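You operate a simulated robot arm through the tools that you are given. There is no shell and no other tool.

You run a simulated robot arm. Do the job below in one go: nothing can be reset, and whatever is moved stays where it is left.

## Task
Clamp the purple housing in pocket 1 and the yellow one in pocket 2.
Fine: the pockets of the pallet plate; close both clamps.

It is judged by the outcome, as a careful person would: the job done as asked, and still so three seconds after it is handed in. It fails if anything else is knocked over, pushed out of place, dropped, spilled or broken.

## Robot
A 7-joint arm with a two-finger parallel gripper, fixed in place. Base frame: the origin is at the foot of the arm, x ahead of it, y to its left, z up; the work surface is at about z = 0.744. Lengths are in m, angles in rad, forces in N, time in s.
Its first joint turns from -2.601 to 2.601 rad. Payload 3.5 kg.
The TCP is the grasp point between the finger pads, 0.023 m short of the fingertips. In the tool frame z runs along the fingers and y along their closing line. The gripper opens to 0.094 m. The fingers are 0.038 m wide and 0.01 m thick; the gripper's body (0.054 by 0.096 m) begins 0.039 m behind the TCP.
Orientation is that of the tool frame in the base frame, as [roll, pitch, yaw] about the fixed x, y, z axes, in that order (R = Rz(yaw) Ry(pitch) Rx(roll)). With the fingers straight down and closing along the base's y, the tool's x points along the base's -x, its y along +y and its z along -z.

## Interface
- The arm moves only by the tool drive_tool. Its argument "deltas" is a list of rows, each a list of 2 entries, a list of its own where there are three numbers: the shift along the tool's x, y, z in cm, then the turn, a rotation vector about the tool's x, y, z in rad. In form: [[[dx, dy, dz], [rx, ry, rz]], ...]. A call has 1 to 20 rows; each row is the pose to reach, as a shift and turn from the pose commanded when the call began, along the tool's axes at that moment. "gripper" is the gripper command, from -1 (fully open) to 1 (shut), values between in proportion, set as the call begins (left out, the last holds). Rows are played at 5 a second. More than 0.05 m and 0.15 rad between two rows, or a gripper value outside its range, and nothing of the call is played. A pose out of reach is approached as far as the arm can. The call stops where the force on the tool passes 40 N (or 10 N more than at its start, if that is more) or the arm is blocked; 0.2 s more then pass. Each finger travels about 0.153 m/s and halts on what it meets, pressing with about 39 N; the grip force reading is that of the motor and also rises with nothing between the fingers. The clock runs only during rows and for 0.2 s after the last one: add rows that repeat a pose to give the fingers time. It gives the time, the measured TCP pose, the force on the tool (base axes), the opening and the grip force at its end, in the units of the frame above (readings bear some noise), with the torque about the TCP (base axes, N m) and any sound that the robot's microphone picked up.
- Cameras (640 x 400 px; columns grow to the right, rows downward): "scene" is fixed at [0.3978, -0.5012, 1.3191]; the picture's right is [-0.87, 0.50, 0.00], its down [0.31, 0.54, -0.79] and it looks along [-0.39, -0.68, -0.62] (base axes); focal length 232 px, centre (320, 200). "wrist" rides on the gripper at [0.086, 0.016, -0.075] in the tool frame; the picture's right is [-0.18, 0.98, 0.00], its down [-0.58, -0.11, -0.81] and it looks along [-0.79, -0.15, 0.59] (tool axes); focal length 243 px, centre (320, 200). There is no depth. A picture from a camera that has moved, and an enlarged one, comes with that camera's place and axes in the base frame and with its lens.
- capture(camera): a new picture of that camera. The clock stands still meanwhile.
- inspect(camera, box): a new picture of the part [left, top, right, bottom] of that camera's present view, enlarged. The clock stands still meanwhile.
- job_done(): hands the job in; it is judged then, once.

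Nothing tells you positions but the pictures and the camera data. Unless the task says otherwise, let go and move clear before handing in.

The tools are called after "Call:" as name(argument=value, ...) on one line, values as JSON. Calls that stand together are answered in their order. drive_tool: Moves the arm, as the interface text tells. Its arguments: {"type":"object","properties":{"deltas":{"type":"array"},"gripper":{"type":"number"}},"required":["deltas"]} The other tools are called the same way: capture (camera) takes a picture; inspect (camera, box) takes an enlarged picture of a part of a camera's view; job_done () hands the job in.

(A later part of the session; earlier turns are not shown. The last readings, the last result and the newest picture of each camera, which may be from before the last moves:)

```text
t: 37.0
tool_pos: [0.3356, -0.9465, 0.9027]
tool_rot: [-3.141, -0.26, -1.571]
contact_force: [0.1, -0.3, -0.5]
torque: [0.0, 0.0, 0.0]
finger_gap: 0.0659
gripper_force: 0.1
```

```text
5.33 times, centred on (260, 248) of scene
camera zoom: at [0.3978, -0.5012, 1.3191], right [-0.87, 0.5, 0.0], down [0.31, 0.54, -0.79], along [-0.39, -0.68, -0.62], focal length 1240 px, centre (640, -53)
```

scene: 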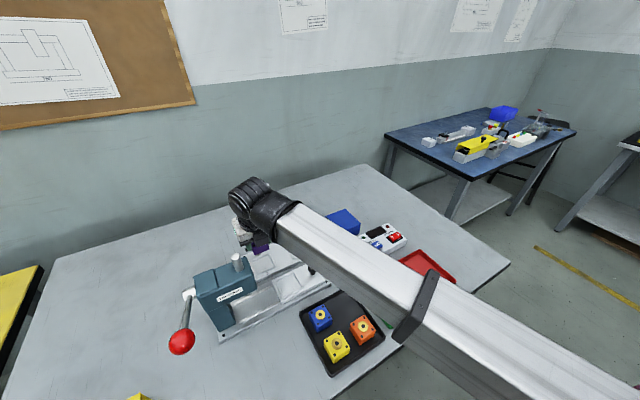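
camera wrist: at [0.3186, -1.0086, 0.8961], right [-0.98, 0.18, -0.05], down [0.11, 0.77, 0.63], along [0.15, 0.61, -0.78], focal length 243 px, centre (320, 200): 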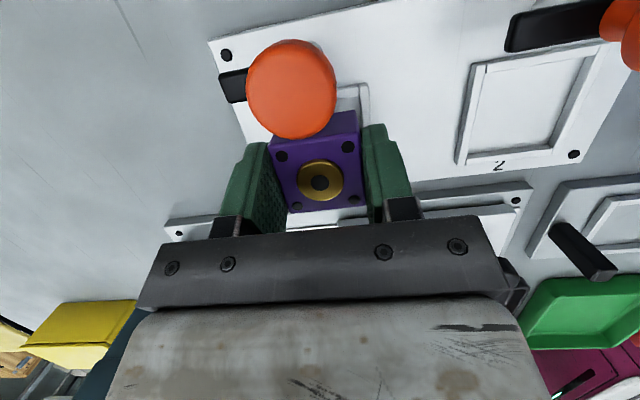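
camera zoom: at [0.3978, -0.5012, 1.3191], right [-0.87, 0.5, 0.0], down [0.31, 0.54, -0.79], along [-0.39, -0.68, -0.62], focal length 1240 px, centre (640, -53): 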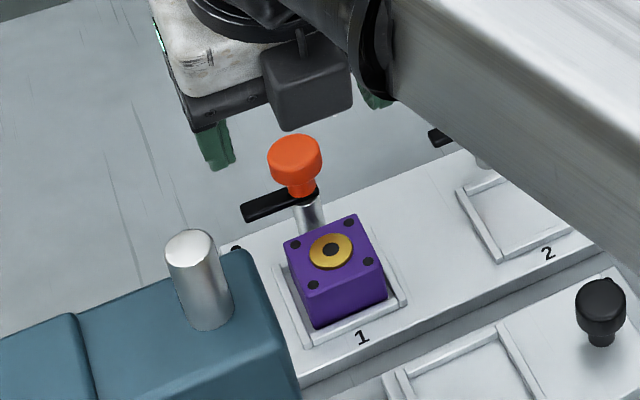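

Purple is seated squarely in pocket 1. To close clamp 1 its black arm must swing from +x round to +y over the housing, so I'll rotate the tool 90° about its axis (fingers closing along y) and test reach behind the arm from a safe height.

Call:
drive_tool(deltas=[[[0, 0, 0], [0, 0, 0.143]], [[0, 0, 0], [0, 0, 0.286]], [[0, 0, 0], [0, 0, 0.428]], [[0, 0, 0], [0, 0, 0.571]], [[0, 0, 0], [0, 0, 0.714]], [[0, 0, 0], [0, 0, 0.857]], [[0, 0, 0], [0, 0, 1.0]], [[0, 0, 0], [0, 0, 1.142]], [[0, 0, 0], [0, 0, 1.285]], [[0, 0, 0], [0, 0, 1.428]], [[0, 0, 0], [0, 0, 1.5708]], [[0.9, -2.0, 0.25], [0, 0, 1.5708]], [[1.84, -4.1, 0.49], [0, 0, 1.5708]], [[1.84, -4.1, 0.49], [0, 0, 1.5708]]], gripper=-0.319)

Call:
capture(camera="wrist")

Call:
inspect(camera="scene", box=[160, 150, 320, 250])

```text
t: 40.0
tool_pos: [0.3757, -0.9658, 0.9057]
tool_rot: [-2.879, 0.0, -3.141]
contact_force: [-0.8, 0.0, 0.0]
torque: [0.03, -0.01, -0.02]
finger_gap: 0.0618
gripper_force: 0.1
```

```text
taken
camera wrist: at [0.2892, -0.929, 0.9739], right [0.18, 0.95, -0.25], down [0.58, 0.1, 0.81], along [0.79, -0.3, -0.53], focal length 243 px, centre (320, 200)
```

wrist: 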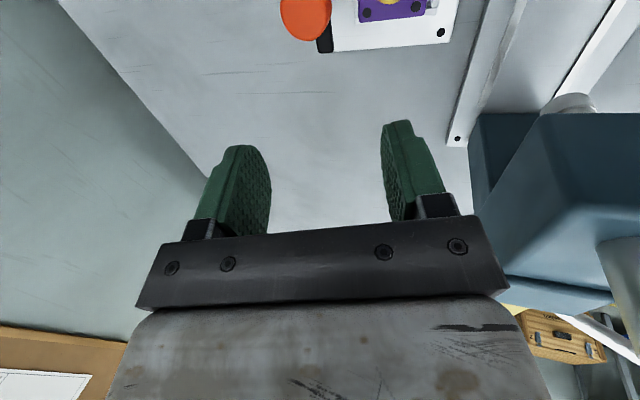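

```text
4.00 times, centred on (240, 200) of scene
camera zoom: at [0.3978, -0.5012, 1.3191], right [-0.87, 0.5, 0.0], down [0.31, 0.54, -0.79], along [-0.39, -0.68, -0.62], focal length 930 px, centre (640, 200)
```

zoom: 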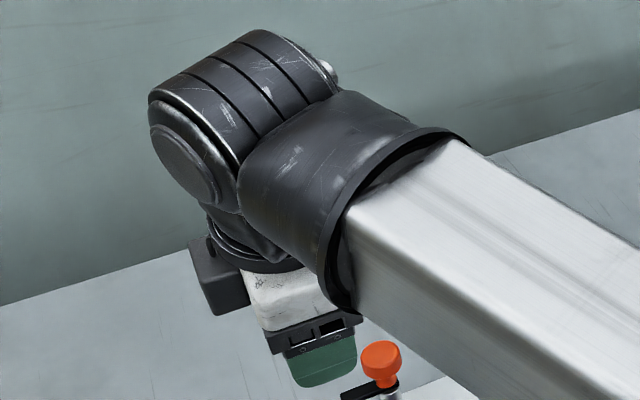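

Squeezing a finger in behind the arm would be tight, so turning the orange knob itself is cleaner. I'll rotate back, increase the lean a little, and position above knob 1 to test reach there.

Call:
drive_tool(deltas=[[[0.4, -0.2, 0.05], [0, 0, -0.143]], [[0.8, -0.4, 0.1], [0, 0, -0.286]], [[1.2, -0.6, 0.16], [0, 0, -0.428]], [[1.6, -0.8, 0.22], [0, 0, -0.571]], [[2.0, -1.0, 0.28], [0, 0, -0.714]], [[2.4, -1.2, 0.33], [0, 0, -0.857]], [[2.8, -1.4, 0.39], [0, 0, -1.0]], [[3.2, -1.6, 0.44], [0, 0, -1.142]], [[3.6, -1.9, 0.5], [0, 0, -1.285]], [[4.0, -2.1, 0.56], [0, 0, -1.428]], [[4.15, -2.27, 0.61], [0, 0, -1.5708]], [[4.15, -2.27, 0.61], [0, 0, -1.5708]]])

Call:
drive_tool(deltas=[[[0, 0, 0], [0, 0.06, 0]], [[0, 0, 0], [0, 0.122, 0]], [[0, 0, 0], [0, 0.122, 0]]])

Call:
capture(camera="wrist")

Call:
inspect(camera="scene", box=[180, 180, 340, 280])

```text
t: 42.6
tool_pos: [0.334, -0.989, 0.9028]
tool_rot: [-3.141, -0.264, -1.569]
contact_force: [0.2, 0.0, -0.5]
torque: [-0.01, 0.01, 0.0]
finger_gap: 0.0618
gripper_force: 0.0
```

```text
t: 43.4
tool_pos: [0.3343, -0.9881, 0.9044]
tool_rot: [3.14, -0.382, -1.572]
contact_force: [-0.9, 0.1, -0.9]
torque: [0.0, -0.01, 0.0]
finger_gap: 0.0619
gripper_force: 0.1
```

```text
taken
camera wrist: at [0.3177, -1.0398, 1.0063], right [-0.98, 0.17, -0.07], down [0.11, 0.84, 0.53], along [0.15, 0.51, -0.85], focal length 243 px, centre (320, 200)
```

wrist: 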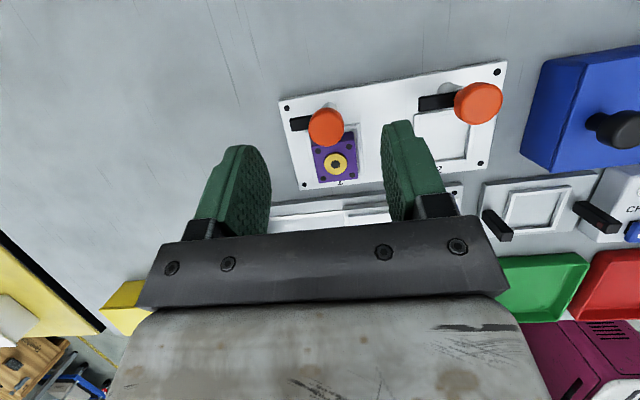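

```text
4.00 times, centred on (260, 230) of scene
camera zoom: at [0.3978, -0.5012, 1.3191], right [-0.87, 0.5, 0.0], down [0.31, 0.54, -0.79], along [-0.39, -0.68, -0.62], focal length 930 px, centre (560, 80)
```

zoom: 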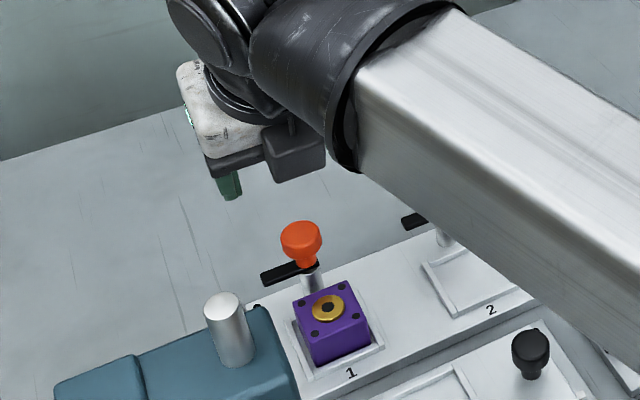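

Call:
inspect(camera="wrist", box=[260, 70, 420, 190])

Call:
inspect(camera="scene", box=[235, 225, 283, 255])

```text
3.33 times, centred on (340, 130) of wrist
camera zoom: at [0.3177, -1.0398, 1.0063], right [-0.98, 0.17, -0.07], down [0.11, 0.84, 0.53], along [0.15, 0.51, -0.85], focal length 809 px, centre (253, 433)
```

zoom: 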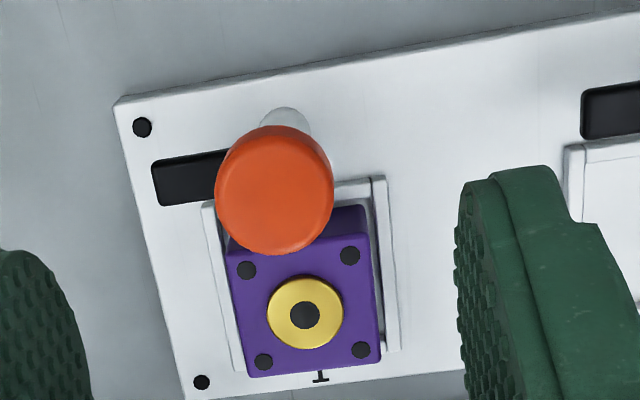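

```text
13.33 times, centred on (259, 240) of scene
camera zoom: at [0.3978, -0.5012, 1.3191], right [-0.87, 0.5, 0.0], down [0.31, 0.54, -0.79], along [-0.39, -0.68, -0.62], focal length 3100 px, centre (1133, -333)
```

zoom: 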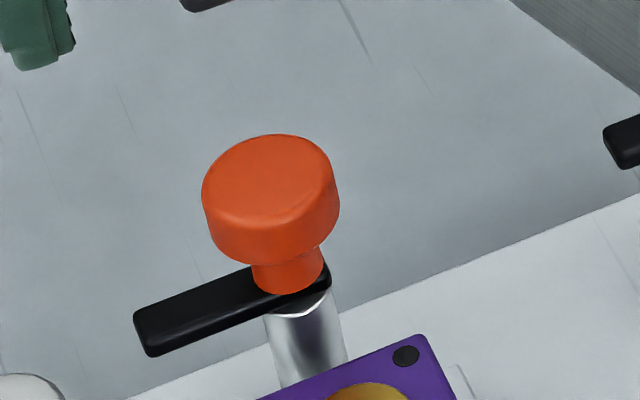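

Reach is good here. Knob 1 is at about (0.334,-0.989) with its top at z 0.822, and the head is about 12 mm tall. I'll descend around it and grip.

Call:
drive_tool(deltas=[[[-0.74, -0.05, 1.9], [0, 0, 0]], [[-1.48, -0.05, 3.8], [0, 0, 0]], [[-2.2, -0.05, 5.7], [0, 0, 0]], [[-2.6, -0.05, 6.7], [0, 0, 0]], [[-2.97, -0.05, 7.65], [0, 0, 0]], [[-2.97, -0.05, 7.65], [0, 0, 0]]])

Call:
capture(camera="wrist")

Call:
inspect(camera="scene", box=[220, 205, 300, 255])

```text
t: 44.8
tool_pos: [0.3348, -0.9898, 0.8217]
tool_rot: [3.141, -0.384, -1.573]
contact_force: [-0.8, 0.3, 0.0]
torque: [0.01, 0.02, -0.03]
finger_gap: 0.062
gripper_force: 0.1
```

```text
taken
camera wrist: at [0.3186, -1.0411, 0.9248], right [-0.98, 0.17, -0.07], down [0.11, 0.84, 0.53], along [0.15, 0.51, -0.85], focal length 243 px, centre (320, 200)
```

wrist: 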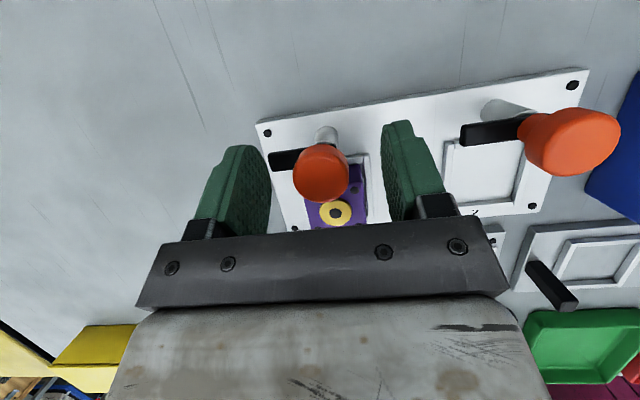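

```text
8.00 times, centred on (260, 230) of scene
camera zoom: at [0.3978, -0.5012, 1.3191], right [-0.87, 0.5, 0.0], down [0.31, 0.54, -0.79], along [-0.39, -0.68, -0.62], focal length 1860 px, centre (800, -40)
```

zoom: 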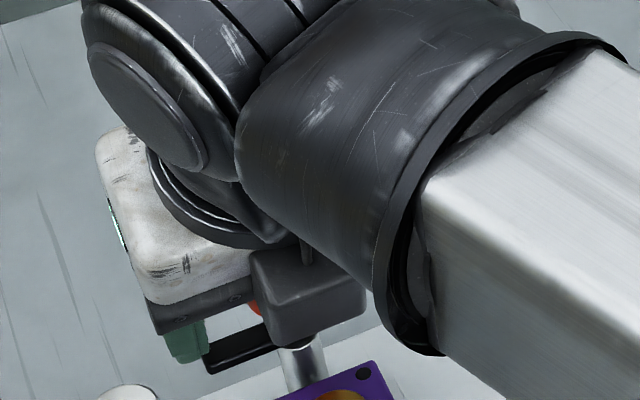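

The knob is centred between the fingers. I'll close on it, then turn it counter-clockwise by a small 20° first to see that the arm follows.

Call:
drive_tool(deltas=[[[0, 0, 0], [0, 0, 0]], [[0, 0, 0], [0, 0, 0]], [[0, 0, 0], [0, 0, 0]], [[0, 0, 0], [0, 0, 0]]], gripper=1)

Call:
drive_tool(deltas=[[[0, 0, 0], [0.0262, 0, -0.0649]], [[0, 0, 0], [0.0524, 0, -0.1298]], [[0, 0, 0], [0.0787, 0, -0.1947]], [[0, 0, 0], [0.1049, 0, -0.2596]], [[0, 0, 0], [0.1311, 0, -0.3245]], [[0, 0, 0], [0.1311, 0, -0.3245]]])

Call:
capture(camera="wrist")

Call:
inspect(camera="scene", box=[220, 205, 300, 255])

```text
t: 45.8
tool_pos: [0.335, -0.99, 0.8222]
tool_rot: [3.141, -0.383, -1.57]
contact_force: [-0.6, -0.1, -0.7]
torque: [-0.38, -0.13, 0.0]
finger_gap: 0.0282
gripper_force: 45.3
```

```text
t: 47.1
tool_pos: [0.3354, -0.9897, 0.8221]
tool_rot: [3.128, -0.386, -1.302]
contact_force: [-17.3, -7.7, -4.1]
torque: [0.2, 0.05, -0.02]
finger_gap: 0.028
gripper_force: 45.2
out of reach, approached as far as the arm can: row 4, 5, 6
stopped in row 6: the force on the tool passed its limit at 46 N (the readings are from after the stop); the commanded pose is now the measured one
```

```text
taken
camera wrist: at [0.3341, -1.0429, 0.9249], right [-0.99, -0.09, -0.06], down [-0.11, 0.84, 0.53], along [0.0, 0.53, -0.85], focal length 243 px, centre (320, 200)
```

wrist: 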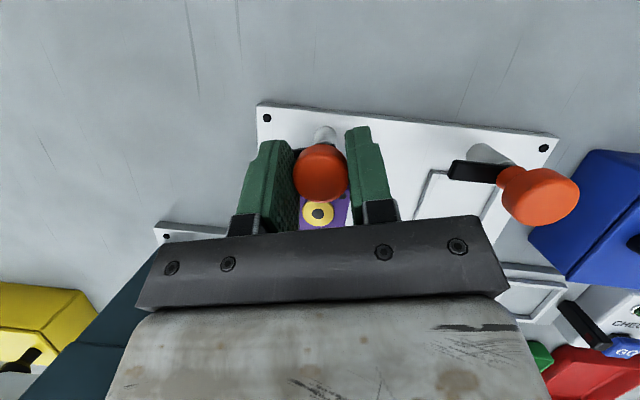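

```text
8.00 times, centred on (260, 230) of scene
camera zoom: at [0.3978, -0.5012, 1.3191], right [-0.87, 0.5, 0.0], down [0.31, 0.54, -0.79], along [-0.39, -0.68, -0.62], focal length 1860 px, centre (800, -40)
```

zoom: 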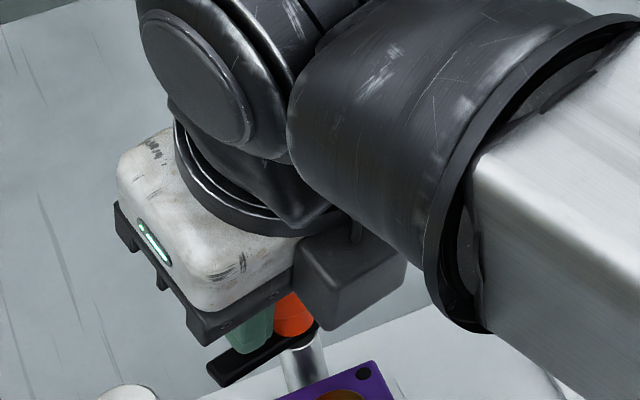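

The arm follows the knob, but a wrist limit stopped the turn after about 15°. I'll ratchet: open, raise slightly, rotate back about 45°, lower, and look.

Call:
drive_tool(deltas=[[[0, 0, 0], [0, 0, 0]], [[0, 0, 0], [0, 0, 0]], [[0, 0, 0], [0, 0, 0]]], gripper=-0.319)

Call:
drive_tool(deltas=[[[0.37, 0, -0.93], [0, 0, 0]], [[0.37, 0, -0.93], [-0.0375, 0, 0.0927]], [[0.37, 0, -0.93], [-0.075, 0, 0.1854]], [[0.37, 0, -0.93], [-0.1125, 0, 0.278]], [[0.37, 0, -0.93], [-0.15, 0, 0.371]], [[0.37, 0, -0.93], [-0.1875, 0, 0.4635]], [[0.37, 0, -0.93], [-0.225, 0, 0.556]], [[0.37, 0, -0.93], [-0.2625, 0, 0.649]], [[0.37, 0, -0.93], [-0.3, 0, 0.742]], [[0.37, 0, -0.93], [-0.3, 0, 0.742]]])

Call:
capture(camera="wrist")

Call:
inspect(camera="scene", box=[220, 205, 300, 255])

```text
t: 47.9
tool_pos: [0.3382, -0.9888, 0.8221]
tool_rot: [3.134, -0.385, -1.3]
contact_force: [-0.1, 0.6, 0.4]
torque: [0.01, 0.01, 0.01]
finger_gap: 0.062
gripper_force: 0.0
```

```text
t: 50.1
tool_pos: [0.3381, -0.9893, 0.8312]
tool_rot: [3.137, -0.392, -2.105]
contact_force: [0.7, 0.4, -0.4]
torque: [-0.06, -0.02, 0.0]
finger_gap: 0.0619
gripper_force: 0.1
```

```text
taken
camera wrist: at [0.2972, -1.0239, 0.9352], right [-0.76, 0.65, -0.07], down [0.53, 0.67, 0.52], along [0.38, 0.36, -0.85], focal length 243 px, centre (320, 200)
```

wrist: 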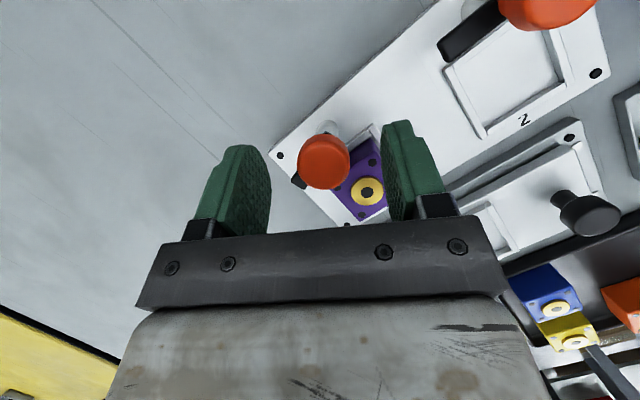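

```text
8.00 times, centred on (260, 230) of scene
camera zoom: at [0.3978, -0.5012, 1.3191], right [-0.87, 0.5, 0.0], down [0.31, 0.54, -0.79], along [-0.39, -0.68, -0.62], focal length 1860 px, centre (800, -40)
```

zoom: 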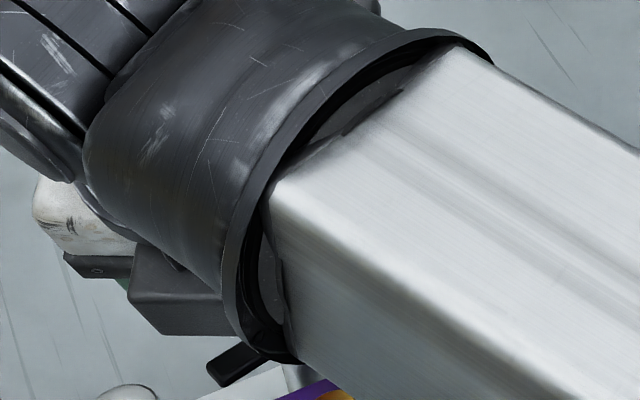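

Call:
inspect(camera="wrist", box=[260, 100, 420, 220])

Call:
drive_tool(deltas=[[[0, 0.33, 0], [0, 0, 0]], [[-0.18, 0.33, 0.95], [0, 0, 0]], [[-0.18, 0.33, 0.95], [0, 0, 0]]])

Call:
inspect(camera="wrist", box=[200, 80, 440, 240])

```text
3.33 times, centred on (340, 160) of wrist
camera zoom: at [0.2972, -1.0239, 0.9352], right [-0.76, 0.65, -0.07], down [0.53, 0.67, 0.52], along [0.38, 0.36, -0.85], focal length 809 px, centre (253, 333)
```

zoom: 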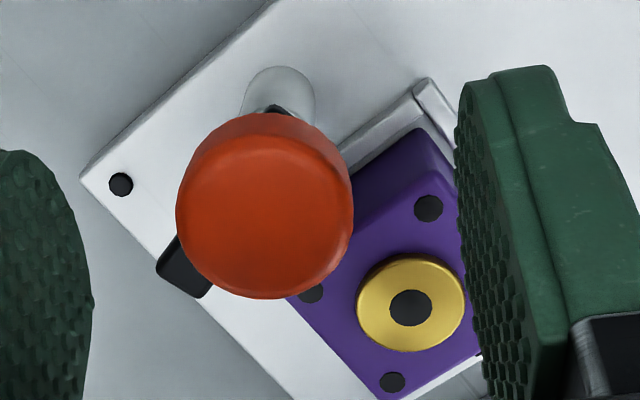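

```text
t: 50.9
tool_pos: [0.3324, -0.9878, 0.8221]
tool_rot: [3.138, -0.394, -2.105]
contact_force: [0.1, 0.3, -0.6]
torque: [0.02, 0.01, 0.04]
finger_gap: 0.0619
gripper_force: 0.0
```

```text
2.50 times, centred on (320, 160) of wrist
camera zoom: at [0.293, -1.0238, 0.9258], right [-0.76, 0.65, -0.07], down [0.53, 0.67, 0.52], along [0.38, 0.36, -0.85], focal length 606 px, centre (320, 300)
```

zoom: 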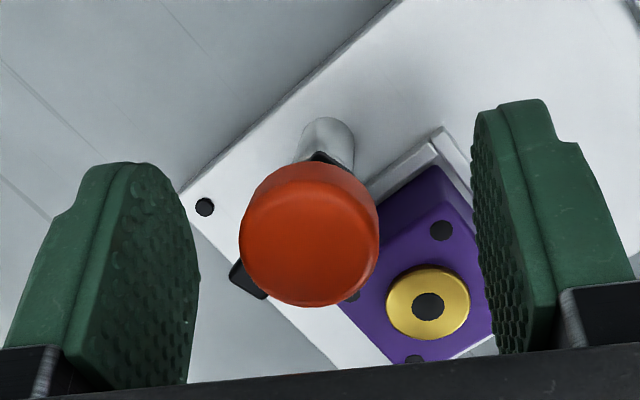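

The knob is centred enough, so I'll close and turn the next stroke of about 44°.

Call:
drive_tool(deltas=[[[0, 0, 0], [0, 0, 0]], [[0, 0, 0], [0, 0, 0]], [[0, 0, 0], [0, 0, 0]], [[0, 0, 0], [0, 0, 0]]], gripper=1)

Call:
drive_tool(deltas=[[[0, 0, 0], [0.0365, 0, -0.0887]], [[0, 0, 0], [0.073, 0, -0.1774]], [[0, 0, 0], [0.1095, 0, -0.266]], [[0, 0, 0], [0.146, 0, -0.3547]], [[0, 0, 0], [0.1825, 0, -0.4434]], [[0, 0, 0], [0.219, 0, -0.532]], [[0, 0, 0], [0.2555, 0, -0.6207]], [[0, 0, 0], [0.292, 0, -0.7094]], [[0, 0, 0], [0.292, 0, -0.7094]]])

Call:
inspect(camera="wrist", box=[200, 80, 440, 240])

Call:
inspect(camera="scene", box=[220, 205, 300, 255])

```text
t: 51.9
tool_pos: [0.3357, -0.9896, 0.8225]
tool_rot: [3.141, -0.393, -2.101]
contact_force: [24.4, -18.8, 2.8]
torque: [0.03, -0.3, -0.01]
finger_gap: 0.0278
gripper_force: 45.2
```

```text
t: 53.1
tool_pos: [0.3351, -0.9896, 0.8228]
tool_rot: [3.141, -0.391, -1.656]
contact_force: [8.8, -4.5, -7.4]
torque: [0.05, -0.02, 0.0]
finger_gap: 0.0278
gripper_force: 45.2
stopped in row 5: the force on the tool passed its limit at 41 N (the readings are from after the stop); the commanded pose is now the measured one
```

```text
2.50 times, centred on (320, 160) of wrist
camera zoom: at [0.3143, -1.0386, 0.9257], right [-0.96, 0.25, -0.07], down [0.18, 0.83, 0.52], along [0.19, 0.49, -0.85], focal length 606 px, centre (320, 300)
```

zoom: 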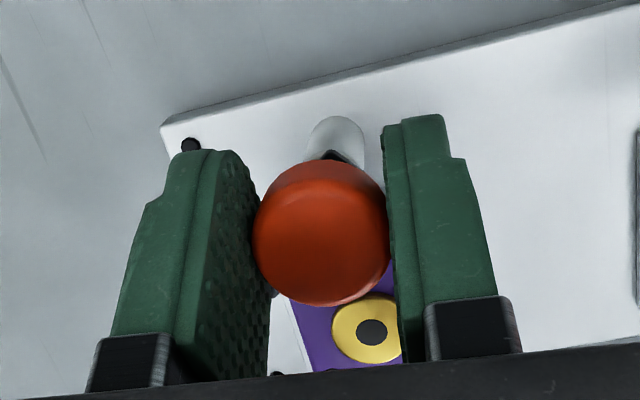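

```text
8.00 times, centred on (260, 230) of scene
camera zoom: at [0.3978, -0.5012, 1.3191], right [-0.87, 0.5, 0.0], down [0.31, 0.54, -0.79], along [-0.39, -0.68, -0.62], focal length 1860 px, centre (800, -40)
```

zoom: 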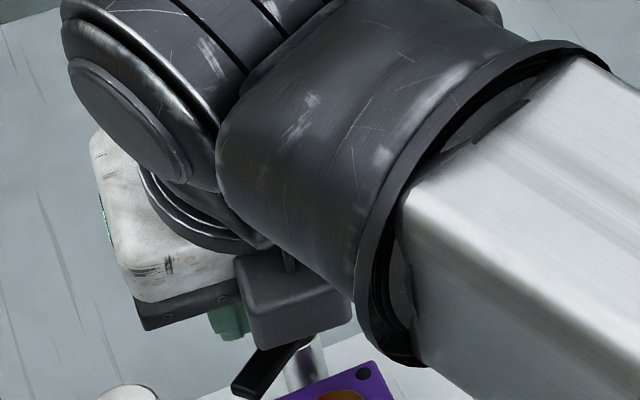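

The arm is now at about 40°. The stop came from a small lateral preload, which has now been relieved, so I'll continue the stroke.

Call:
drive_tool(deltas=[[[0, 0, 0], [0.0305, 0, -0.074]], [[0, 0, 0], [0.061, 0, -0.148]], [[0, 0, 0], [0.0915, 0, -0.222]], [[0, 0, 0], [0.119, 0, -0.29]], [[0, 0, 0], [0.119, 0, -0.29]]])

Call:
drive_tool(deltas=[[[0, 0, 0], [0, 0, 0]], [[0, 0, 0], [0, 0, 0]], [[0, 0, 0], [0, 0, 0]]], gripper=-0.319)

Call:
capture(camera="wrist")

Call:
inspect(camera="wrist", box=[200, 80, 440, 240])

Call:
inspect(camera="scene", box=[220, 205, 300, 255])

```text
t: 54.3
tool_pos: [0.335, -0.9893, 0.8216]
tool_rot: [3.139, -0.391, -1.339]
contact_force: [8.5, -3.0, -10.1]
torque: [-1.11, -0.62, 0.02]
finger_gap: 0.0276
gripper_force: 45.3
```

```text
t: 55.1
tool_pos: [0.3346, -0.9894, 0.8243]
tool_rot: [3.138, -0.391, -1.342]
contact_force: [0.2, -1.1, 0.6]
torque: [0.02, -0.01, -0.04]
finger_gap: 0.062
gripper_force: 0.0
```

```text
taken
camera wrist: at [0.3303, -1.0423, 0.9263], right [-1.0, -0.06, -0.07], down [-0.08, 0.85, 0.52], along [0.03, 0.53, -0.85], focal length 243 px, centre (320, 200)
```

wrist: 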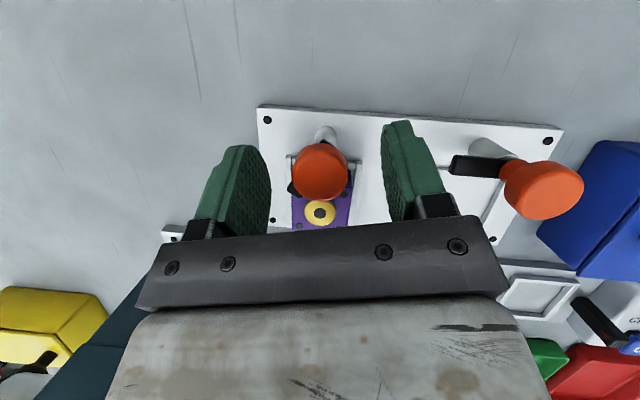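

```text
2.50 times, centred on (320, 160) of wrist
camera zoom: at [0.3303, -1.0423, 0.9263], right [-1.0, -0.06, -0.07], down [-0.08, 0.85, 0.52], along [0.03, 0.53, -0.85], focal length 606 px, centre (320, 300)
```

zoom: 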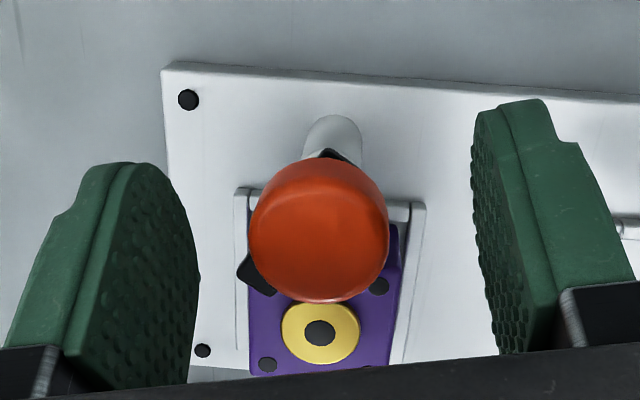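

```text
8.00 times, centred on (260, 230) of scene
camera zoom: at [0.3978, -0.5012, 1.3191], right [-0.87, 0.5, 0.0], down [0.31, 0.54, -0.79], along [-0.39, -0.68, -0.62], focal length 1860 px, centre (800, -40)
```

zoom: 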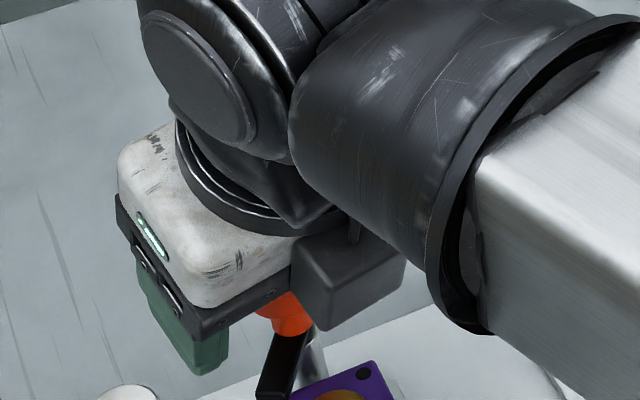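

The arm has swung to about 57°, already partly over the purple housing. One more ratchet stroke should finish it.

Call:
drive_tool(deltas=[[[0.37, 0, -0.93], [0, 0, 0]], [[0.37, 0, -0.93], [-0.0375, 0, 0.0927]], [[0.37, 0, -0.93], [-0.075, 0, 0.1854]], [[0.37, 0, -0.93], [-0.1125, 0, 0.278]], [[0.37, 0, -0.93], [-0.15, 0, 0.371]], [[0.37, 0, -0.93], [-0.1875, 0, 0.4635]], [[0.37, 0, -0.93], [-0.225, 0, 0.556]], [[0.37, 0, -0.93], [-0.2625, 0, 0.649]], [[0.37, 0, -0.93], [-0.29, 0, 0.717]], [[0, 0, 0], [-0.29, 0, 0.717]], [[0, 0, 0], [-0.29, 0, 0.717]]])

Call:
drive_tool(deltas=[[[0, 0, 0], [0, 0, 0]], [[0, 0, 0], [0, 0, 0]], [[0, 0, 0], [0, 0, 0]], [[0, 0, 0], [0, 0, 0]]], gripper=1)

```text
t: 57.5
tool_pos: [0.335, -0.9887, 0.8221]
tool_rot: [-3.139, -0.392, -2.119]
contact_force: [0.1, 0.4, -0.7]
torque: [-0.01, -0.02, -0.02]
finger_gap: 0.0618
gripper_force: 0.1
```

```text
t: 58.5
tool_pos: [0.3361, -0.9889, 0.8217]
tool_rot: [-3.136, -0.393, -2.118]
contact_force: [11.6, -7.4, 1.2]
torque: [-0.17, 0.14, -0.03]
finger_gap: 0.0271
gripper_force: 45.3
```

Call:
drive_tool(deltas=[[[0, -0.1, 0], [0, 0, 0]], [[0, -0.1, 0], [0.0305, 0, -0.074]], [[0, -0.1, 0], [0.061, 0, -0.148]], [[0, -0.1, 0], [0.0915, 0, -0.222]], [[0, -0.1, 0], [0.122, 0, -0.296]], [[0, -0.1, 0], [0.1525, 0, -0.37]], [[0, -0.1, 0], [0.183, 0, -0.444]], [[0, -0.1, 0], [0.2135, 0, -0.518]], [[0, -0.1, 0], [0.2135, 0, -0.518]]])

Call:
inspect(camera="wrist", box=[200, 80, 440, 240])

Call:
inspect(camera="scene", box=[220, 205, 300, 255])

```text
t: 60.5
tool_pos: [0.3353, -0.9893, 0.8227]
tool_rot: [-3.14, -0.392, -1.558]
contact_force: [-0.5, 10.6, -15.0]
torque: [-0.19, 0.15, -0.52]
finger_gap: 0.0272
gripper_force: 45.0
```

```text
2.50 times, centred on (320, 160) of wrist
camera zoom: at [0.3192, -1.0401, 0.9256], right [-0.99, 0.16, -0.07], down [0.1, 0.85, 0.52], along [0.14, 0.51, -0.85], focal length 606 px, centre (320, 300)
```

zoom: 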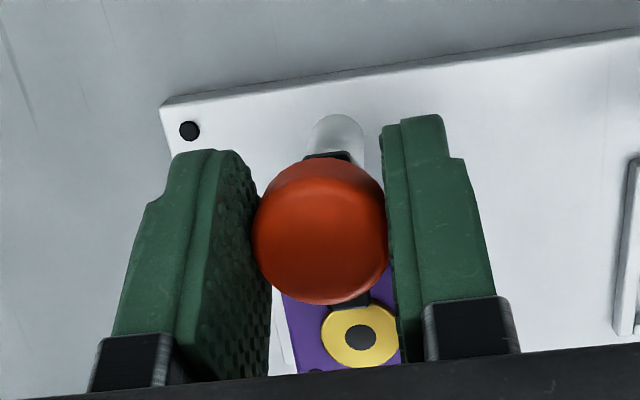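

```text
8.00 times, centred on (260, 230) of scene
camera zoom: at [0.3978, -0.5012, 1.3191], right [-0.87, 0.5, 0.0], down [0.31, 0.54, -0.79], along [-0.39, -0.68, -0.62], focal length 1860 px, centre (800, -40)
```

zoom: 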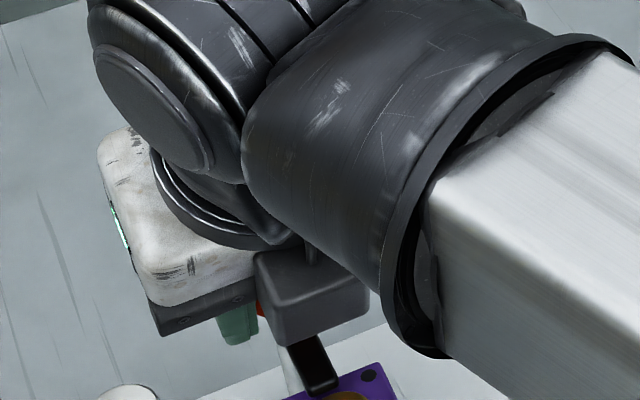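

The arm now points over the housing, and the resisting torque suggests it reached its stop. I'll give a small extra turn, then release, lift, and check.

Call:
drive_tool(deltas=[[[0, 0, 0], [0.0115, 0, -0.028]], [[0, 0, 0], [0.023, 0, -0.056]], [[0, 0, 0], [0.023, 0, -0.056]]])

Call:
drive_tool(deltas=[[[0, 0, 0], [0, 0, 0]], [[0, 0, 0], [0, 0, 0]], [[0, 0, 0], [0, 0, 0]]], gripper=-0.319)

Call:
drive_tool(deltas=[[[0.37, 0, -0.93], [0, 0, 0]], [[1.1, 0, -2.8], [0, 0, 0]], [[2.2, 0, -5.6], [0, 0, 0]], [[3.3, 0, -8.4], [0, 0, 0]], [[3.3, 0, -8.4], [0, 0, 0]]])

Call:
inspect(camera="wrist", box=[240, 60, 420, 195])

Call:
inspect(camera="scene", box=[220, 205, 300, 255])

```text
t: 61.3
tool_pos: [0.3348, -0.991, 0.8229]
tool_rot: [-3.14, -0.392, -1.495]
contact_force: [-4.4, 8.6, -15.8]
torque: [0.53, 0.17, -0.7]
finger_gap: 0.0276
gripper_force: 45.2
```

```text
t: 62.1
tool_pos: [0.3356, -0.9892, 0.8226]
tool_rot: [-3.14, -0.395, -1.497]
contact_force: [0.1, -0.2, 0.6]
torque: [-0.02, -0.02, -0.01]
finger_gap: 0.0615
gripper_force: 0.0
```

```text
t: 63.3
tool_pos: [0.3352, -0.9874, 0.9147]
tool_rot: [-3.141, -0.393, -1.496]
contact_force: [0.0, -0.5, 1.2]
torque: [0.03, -0.01, -0.05]
finger_gap: 0.0617
gripper_force: 0.0
```

```text
2.96 times, centred on (330, 128) of wrist
camera zoom: at [0.3222, -1.0383, 1.0181], right [-0.99, 0.1, -0.07], down [0.04, 0.85, 0.52], along [0.11, 0.51, -0.85], focal length 719 px, centre (290, 415)
```

zoom: 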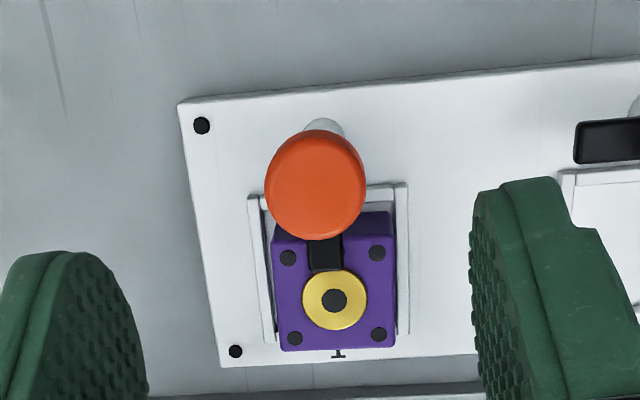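

```text
8.00 times, centred on (260, 230) of scene
camera zoom: at [0.3978, -0.5012, 1.3191], right [-0.87, 0.5, 0.0], down [0.31, 0.54, -0.79], along [-0.39, -0.68, -0.62], focal length 1860 px, centre (800, -40)
```

zoom: 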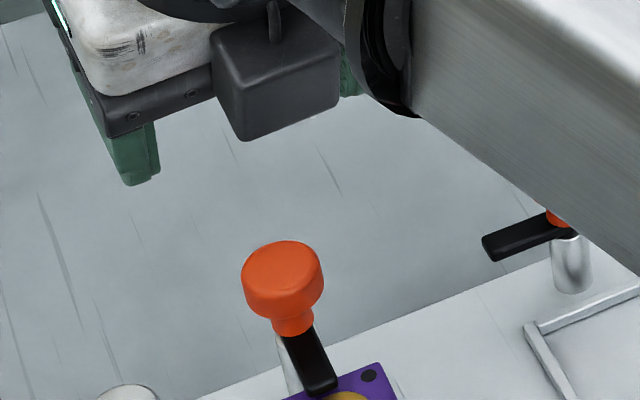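

Clamp 1 is closed over purple. Now for yellow: I'll raise, return to the 15° lean, and travel clear of the press to above the yellow housing.

Call:
drive_tool(deltas=[[[0.6, 0, -1.5], [-0.0143, 0, 0.0346]], [[1.3, 0, -3.0], [-0.0287, 0, 0.0693]], [[1.9, 0, -4.6], [-0.0287, 0, 0.0693]], [[1.9, 0, -4.6], [-0.0287, 0, 0.0693]]])

Call:
drive_tool(deltas=[[[0, 2.0, 0], [0, -0.065, 0]], [[0, 4.5, 0], [0, -0.131, 0]], [[0, 8.5, 0], [0, -0.131, 0]], [[0, 8.5, 0], [0, -0.131, 0]]], gripper=-0.149)

```text
t: 64.3
tool_pos: [0.3349, -0.9884, 0.9631]
tool_rot: [-3.141, -0.395, -1.572]
contact_force: [-0.4, -0.3, -0.8]
torque: [0.0, 0.0, -0.01]
finger_gap: 0.0619
gripper_force: 0.0
```

```text
t: 65.3
tool_pos: [0.253, -0.9862, 0.9611]
tool_rot: [-3.139, -0.264, -1.571]
contact_force: [-0.5, 0.0, -0.9]
torque: [-0.01, 0.0, -0.01]
finger_gap: 0.0542
gripper_force: 0.1
```

Call:
drive_tool(deltas=[[[-4.08, -0.24, -0.84], [0, 0, 0]], [[-8.16, -0.48, -1.67], [0, 0, 0]], [[-12.24, -0.7, -2.5], [0, 0, 0]], [[-16.3, -0.95, -3.3], [0, 0, 0]], [[-20.4, -1.2, -4.2], [0, 0, 0]], [[-24.5, -1.4, -5.0], [0, 0, 0]], [[-28.6, -1.7, -5.8], [0, 0, 0]], [[-32.64, -1.9, -6.68], [0, 0, 0]], [[-33.4, -1.9, -3.8], [0, 0, 0]], [[-34.2, -1.9, -0.9], [0, 0, 0]], [[-34.97, -1.9, 2.0], [0, 0, 0]], [[-34.97, -1.9, 2.0], [0, 0, 0]]])

Call:
capture(camera="wrist")

Call:
inspect(camera="wrist", box=[220, 50, 420, 175])

Call:
inspect(camera="scene", box=[200, 210, 320, 285])

```text
t: 67.9
tool_pos: [0.2687, -0.6557, 0.8527]
tool_rot: [-3.139, -0.263, -1.572]
contact_force: [0.0, 0.6, -0.1]
torque: [0.02, 0.01, 0.0]
finger_gap: 0.0538
gripper_force: 0.1
```

```text
taken
camera wrist: at [0.2524, -0.7186, 0.9477], right [-0.98, 0.18, -0.05], down [0.11, 0.77, 0.63], along [0.15, 0.61, -0.78], focal length 243 px, centre (320, 200)
```

wrist: 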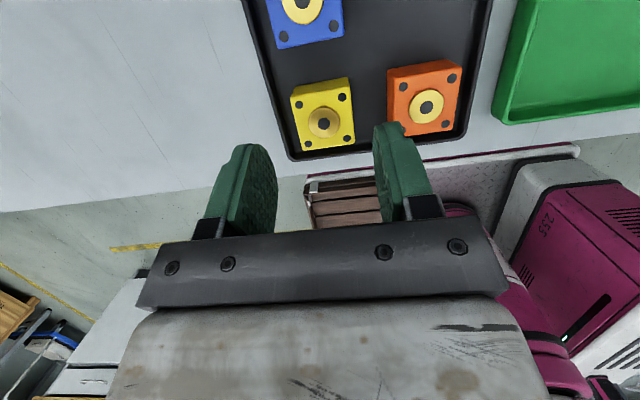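

```text
3.20 times, centred on (320, 112) of wrist
camera zoom: at [0.2524, -0.7186, 0.9477], right [-0.98, 0.18, -0.05], down [0.11, 0.77, 0.63], along [0.15, 0.61, -0.78], focal length 776 px, centre (320, 480)
```

zoom: 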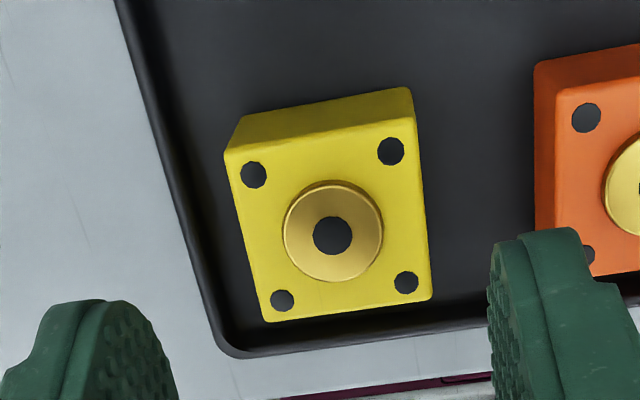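

```text
5.33 times, centred on (260, 248) of scene
camera zoom: at [0.3978, -0.5012, 1.3191], right [-0.87, 0.5, 0.0], down [0.31, 0.54, -0.79], along [-0.39, -0.68, -0.62], focal length 1240 px, centre (640, -53)
```

zoom: 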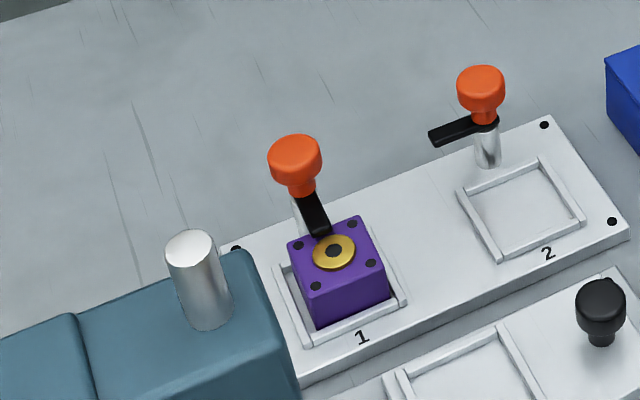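

Purple is clamped properly. Yellow sits centred under the gripper and square, so I'll repeat the method that worked: shallow grip, slide it 4 mm away from the rim, re-grip deeper, and lift.

Call:
drive_tool(deltas=[[[-0.52, -0.1, 1.93], [0, 0, 0]], [[-1.03, -0.1, 3.86], [0, 0, 0]], [[-1.4, -0.1, 5.1], [0, 0, 0]], [[-1.77, -0.1, 6.41], [0, 0, 0]], [[-1.77, -0.1, 6.41], [0, 0, 0]]])

Call:
drive_tool(deltas=[[[0, 0, 0], [0, 0, 0]], [[0, 0, 0], [0, 0, 0]], [[0, 0.2, 0], [0, 0, 0]], [[0, 0.4, 0], [0, 0, 0]], [[0, 0.4, 0], [0, 0, 0]]], gripper=1)

Call:
drive_tool(deltas=[[[0, 0, 0], [0, 0, 0]], [[0, 0, 0], [0, 0, 0]], [[0, 0, 0], [0, 0, 0]]], gripper=-0.106)

Call:
inspect(camera="wrist", box=[200, 70, 440, 240])

```text
t: 69.1
tool_pos: [0.2705, -0.6567, 0.7841]
tool_rot: [-3.141, -0.266, -1.57]
contact_force: [-0.1, -0.3, 0.5]
torque: [-0.02, 0.0, -0.02]
finger_gap: 0.054
gripper_force: 0.0
```

```text
t: 70.3
tool_pos: [0.2674, -0.6556, 0.7852]
tool_rot: [3.141, -0.265, -1.571]
contact_force: [0.4, -0.6, 0.3]
torque: [0.02, -0.01, 0.0]
finger_gap: 0.0409
gripper_force: 39.0
```

```text
t: 71.1
tool_pos: [0.2676, -0.6551, 0.7858]
tool_rot: [-3.139, -0.263, -1.571]
contact_force: [-0.1, -0.2, 0.0]
torque: [0.04, 0.02, -0.01]
finger_gap: 0.052
gripper_force: 0.0
```

```text
2.35 times, centred on (320, 155) of wrist
camera zoom: at [0.2501, -0.719, 0.8816], right [-0.98, 0.18, -0.05], down [0.11, 0.77, 0.63], along [0.15, 0.61, -0.78], focal length 571 px, centre (320, 306)
```

zoom: 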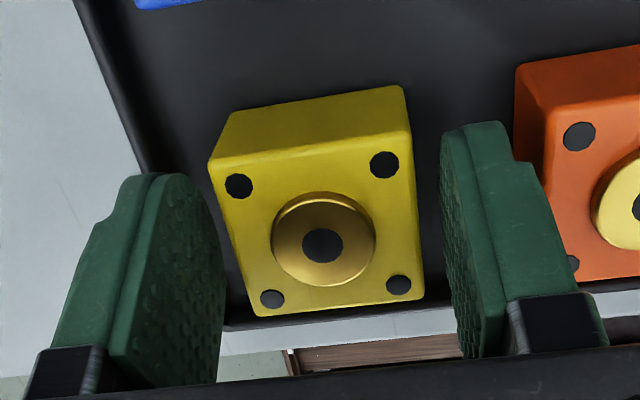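

Call:
drive_tool(deltas=[[[0, 0, 0], [0, 0, 0]], [[-0.08, 0.03, 0.28], [0, 0, 0]], [[-0.15, 0.03, 0.56], [0, 0, 0]], [[-0.23, 0.03, 0.85], [0, 0, 0]], [[-0.23, 0.03, 0.85], [0, 0, 0]]], gripper=-0.021)

Call:
drive_tool(deltas=[[[0, 0, 0], [0, 0, 0]], [[0, 0, 0], [0, 0, 0]], [[0, 0, 0], [0, 0, 0]], [[0, 0, 0], [0, 0, 0]], [[0, 0, 0], [0, 0, 0]]], gripper=1)

Call:
drive_tool(deltas=[[[0.05, 0, -0.2], [0, 0, 0]], [[0.1, 0, -0.4], [0, 0, 0]], [[0.16, 0, -0.6], [0, 0, 0]], [[0.26, 0, -0.97], [0, 0, 0]], [[0.26, 0, -0.97], [0, 0, 0]]])

Call:
inspect(camera="wrist", box=[200, 70, 440, 240])

```text
t: 72.3
tool_pos: [0.267, -0.655, 0.7776]
tool_rot: [-3.139, -0.262, -1.572]
contact_force: [0.8, -0.3, 0.4]
torque: [0.0, 0.0, -0.02]
finger_gap: 0.0481
gripper_force: 0.0
```

```text
t: 73.5
tool_pos: [0.266, -0.6561, 0.7784]
tool_rot: [-3.139, -0.263, -1.571]
contact_force: [-0.2, 0.3, 0.0]
torque: [-0.03, 0.07, 0.03]
finger_gap: 0.0415
gripper_force: 39.0
```

```text
t: 74.7
tool_pos: [0.2657, -0.6546, 0.7889]
tool_rot: [-3.139, -0.264, -1.57]
contact_force: [0.0, 1.0, -1.2]
torque: [-0.01, 0.03, 0.01]
finger_gap: 0.0415
gripper_force: 39.4
```

```text
2.35 times, centred on (320, 155) of wrist
camera zoom: at [0.2494, -0.7181, 0.8834], right [-0.98, 0.18, -0.05], down [0.11, 0.77, 0.63], along [0.15, 0.61, -0.78], focal length 571 px, centre (320, 306)
```

zoom: 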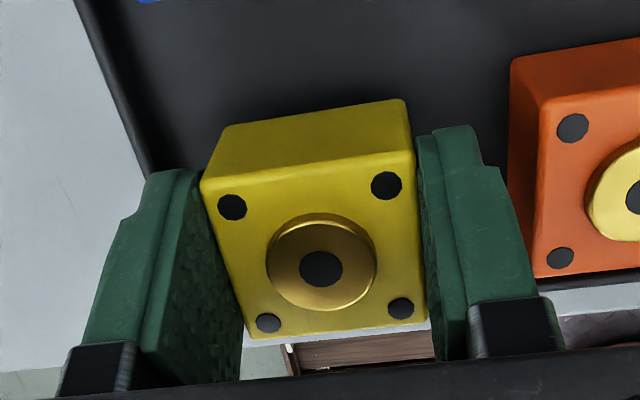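

Yellow is held. I'll lift it and carry it above pocket 2 to check alignment.

Call:
drive_tool(deltas=[[[0.4, 0, -1.5], [0, 0, 0]], [[1.0, 0, -3.6], [0, 0, 0]], [[1.8, 0, -6.6], [0, 0, 0]], [[2.7, 0, -10.0], [0, 0, 0]], [[3.63, 0, -13.5], [0, 0, 0]], [[7.1, 0.5, -12.6], [0, 0, 0]], [[10.6, 1.05, -11.6], [0, 0, 0]], [[14.1, 1.6, -10.7], [0, 0, 0]], [[17.6, 2.1, -9.75], [0, 0, 0]], [[21.1, 2.6, -8.8], [0, 0, 0]], [[24.6, 3.15, -7.9], [0, 0, 0]], [[28.1, 3.7, -6.9], [0, 0, 0]], [[31.6, 4.2, -6.0], [0, 0, 0]], [[31.0, 4.2, -3.8], [0, 0, 0]], [[30.4, 4.2, -1.6], [0, 0, 0]], [[29.9, 4.2, 0.57], [0, 0, 0]], [[29.9, 4.2, 0.57], [0, 0, 0]]])

Call:
capture(camera="wrist")

Call:
inspect(camera="wrist", box=[200, 0, 440, 220])

```text
t: 78.3
tool_pos: [0.2235, -0.9437, 0.8588]
tool_rot: [-3.14, -0.262, -1.569]
contact_force: [0.3, 0.7, -0.7]
torque: [0.01, -0.02, 0.07]
finger_gap: 0.0415
gripper_force: 39.2
```

```text
taken
camera wrist: at [0.206, -1.0068, 0.9541], right [-0.98, 0.18, -0.05], down [0.11, 0.77, 0.63], along [0.15, 0.61, -0.78], focal length 243 px, centre (320, 200)
```

wrist: 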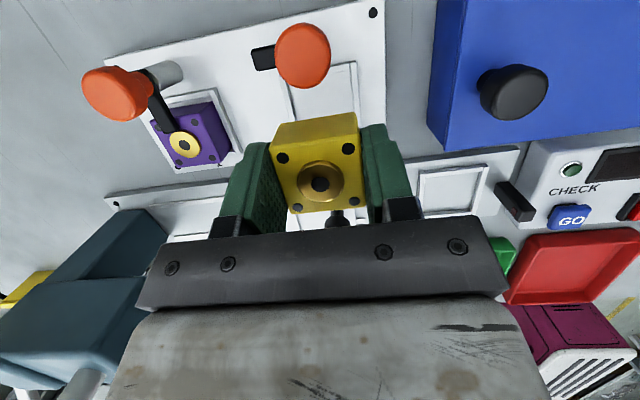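

```text
1.82 times, centred on (320, 110) of wrist
camera zoom: at [0.206, -1.0068, 0.9541], right [-0.98, 0.18, -0.05], down [0.11, 0.77, 0.63], along [0.15, 0.61, -0.78], focal length 441 px, centre (320, 364)
```

zoom: 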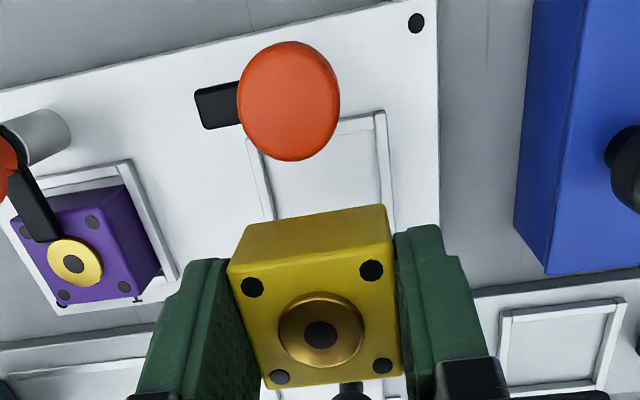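

Yellow is held square. Pocket 2's centre is about (0.224,-0.945), so I'll shift 2 mm and descend to just above the frame.

Call:
drive_tool(deltas=[[[-0.3, -0.2, 1.9], [0, 0, 0]], [[-0.85, -0.2, 3.8], [0, 0, 0]], [[-1.1, -0.2, 4.7], [0, 0, 0]], [[-1.365, -0.2, 5.67], [0, 0, 0]], [[-1.365, -0.2, 5.67], [0, 0, 0]]])

Call:
inspect(camera="wrist", box=[200, 20, 440, 220])

Call:
inspect(camera="scene", box=[240, 210, 340, 272])

```text
t: 79.5
tool_pos: [0.2251, -0.9457, 0.8]
tool_rot: [-3.139, -0.263, -1.57]
contact_force: [-0.3, -0.4, -2.3]
torque: [0.01, 0.02, -0.01]
finger_gap: 0.0418
gripper_force: 38.7
```

```text
2.00 times, centred on (320, 120) of wrist
camera zoom: at [0.209, -1.0095, 0.896], right [-0.98, 0.18, -0.05], down [0.11, 0.77, 0.63], along [0.15, 0.61, -0.78], focal length 485 px, centre (320, 360)
```

zoom: 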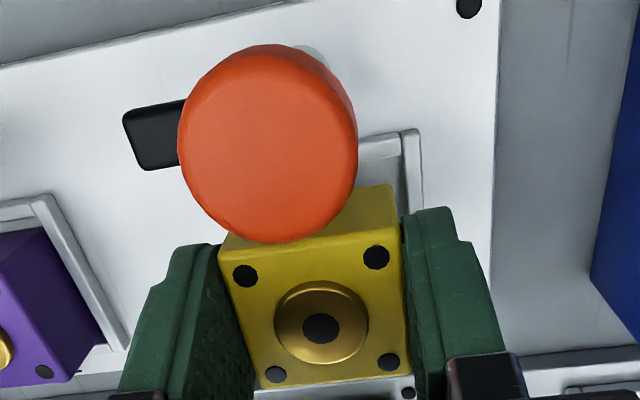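

```text
6.40 times, centred on (290, 241) of scene
camera zoom: at [0.3978, -0.5012, 1.3191], right [-0.87, 0.5, 0.0], down [0.31, 0.54, -0.79], along [-0.39, -0.68, -0.62], focal length 1488 px, centre (512, -62)
```

zoom: 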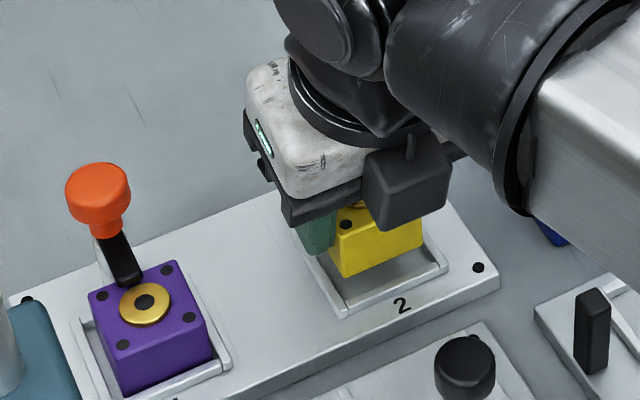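

Call:
drive_tool(deltas=[[[-0.1, 0.05, 0.39], [0, 0, 0]], [[-0.21, 0.05, 0.77], [0, 0, 0]], [[-0.28, 0.05, 1.04], [0, 0, 0]], [[-0.35, 0.05, 1.3], [0, 0, 0]], [[-0.35, 0.05, 1.3], [0, 0, 0]]])

Call:
inspect(camera="wrist", box=[200, 20, 440, 220])

Call:
inspect(camera="scene", box=[240, 210, 340, 272])

```text
t: 80.7
tool_pos: [0.2257, -0.9468, 0.7877]
tool_rot: [-3.139, -0.264, -1.57]
contact_force: [0.3, -0.4, -1.4]
torque: [-0.01, -0.03, 0.01]
finger_gap: 0.0412
gripper_force: 38.8
```

```text
2.00 times, centred on (320, 120) of wrist
camera zoom: at [0.2087, -1.0099, 0.8829], right [-0.98, 0.18, -0.05], down [0.11, 0.77, 0.63], along [0.15, 0.61, -0.78], focal length 485 px, centre (320, 360)
```

zoom: 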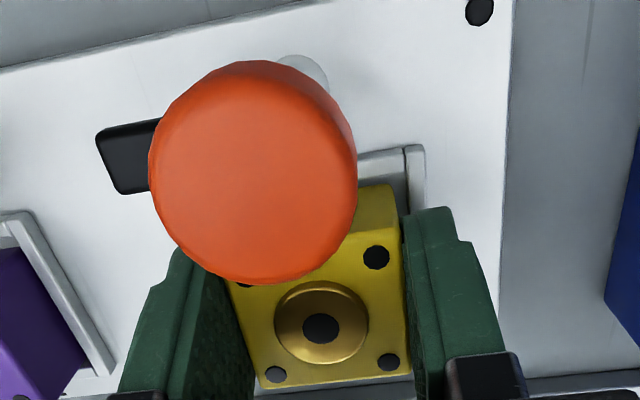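

```text
6.40 times, centred on (290, 241) of scene
camera zoom: at [0.3978, -0.5012, 1.3191], right [-0.87, 0.5, 0.0], down [0.31, 0.54, -0.79], along [-0.39, -0.68, -0.62], focal length 1488 px, centre (512, -62)
```

zoom: 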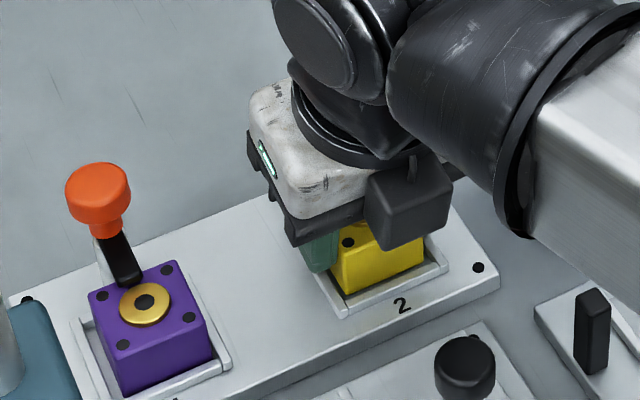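

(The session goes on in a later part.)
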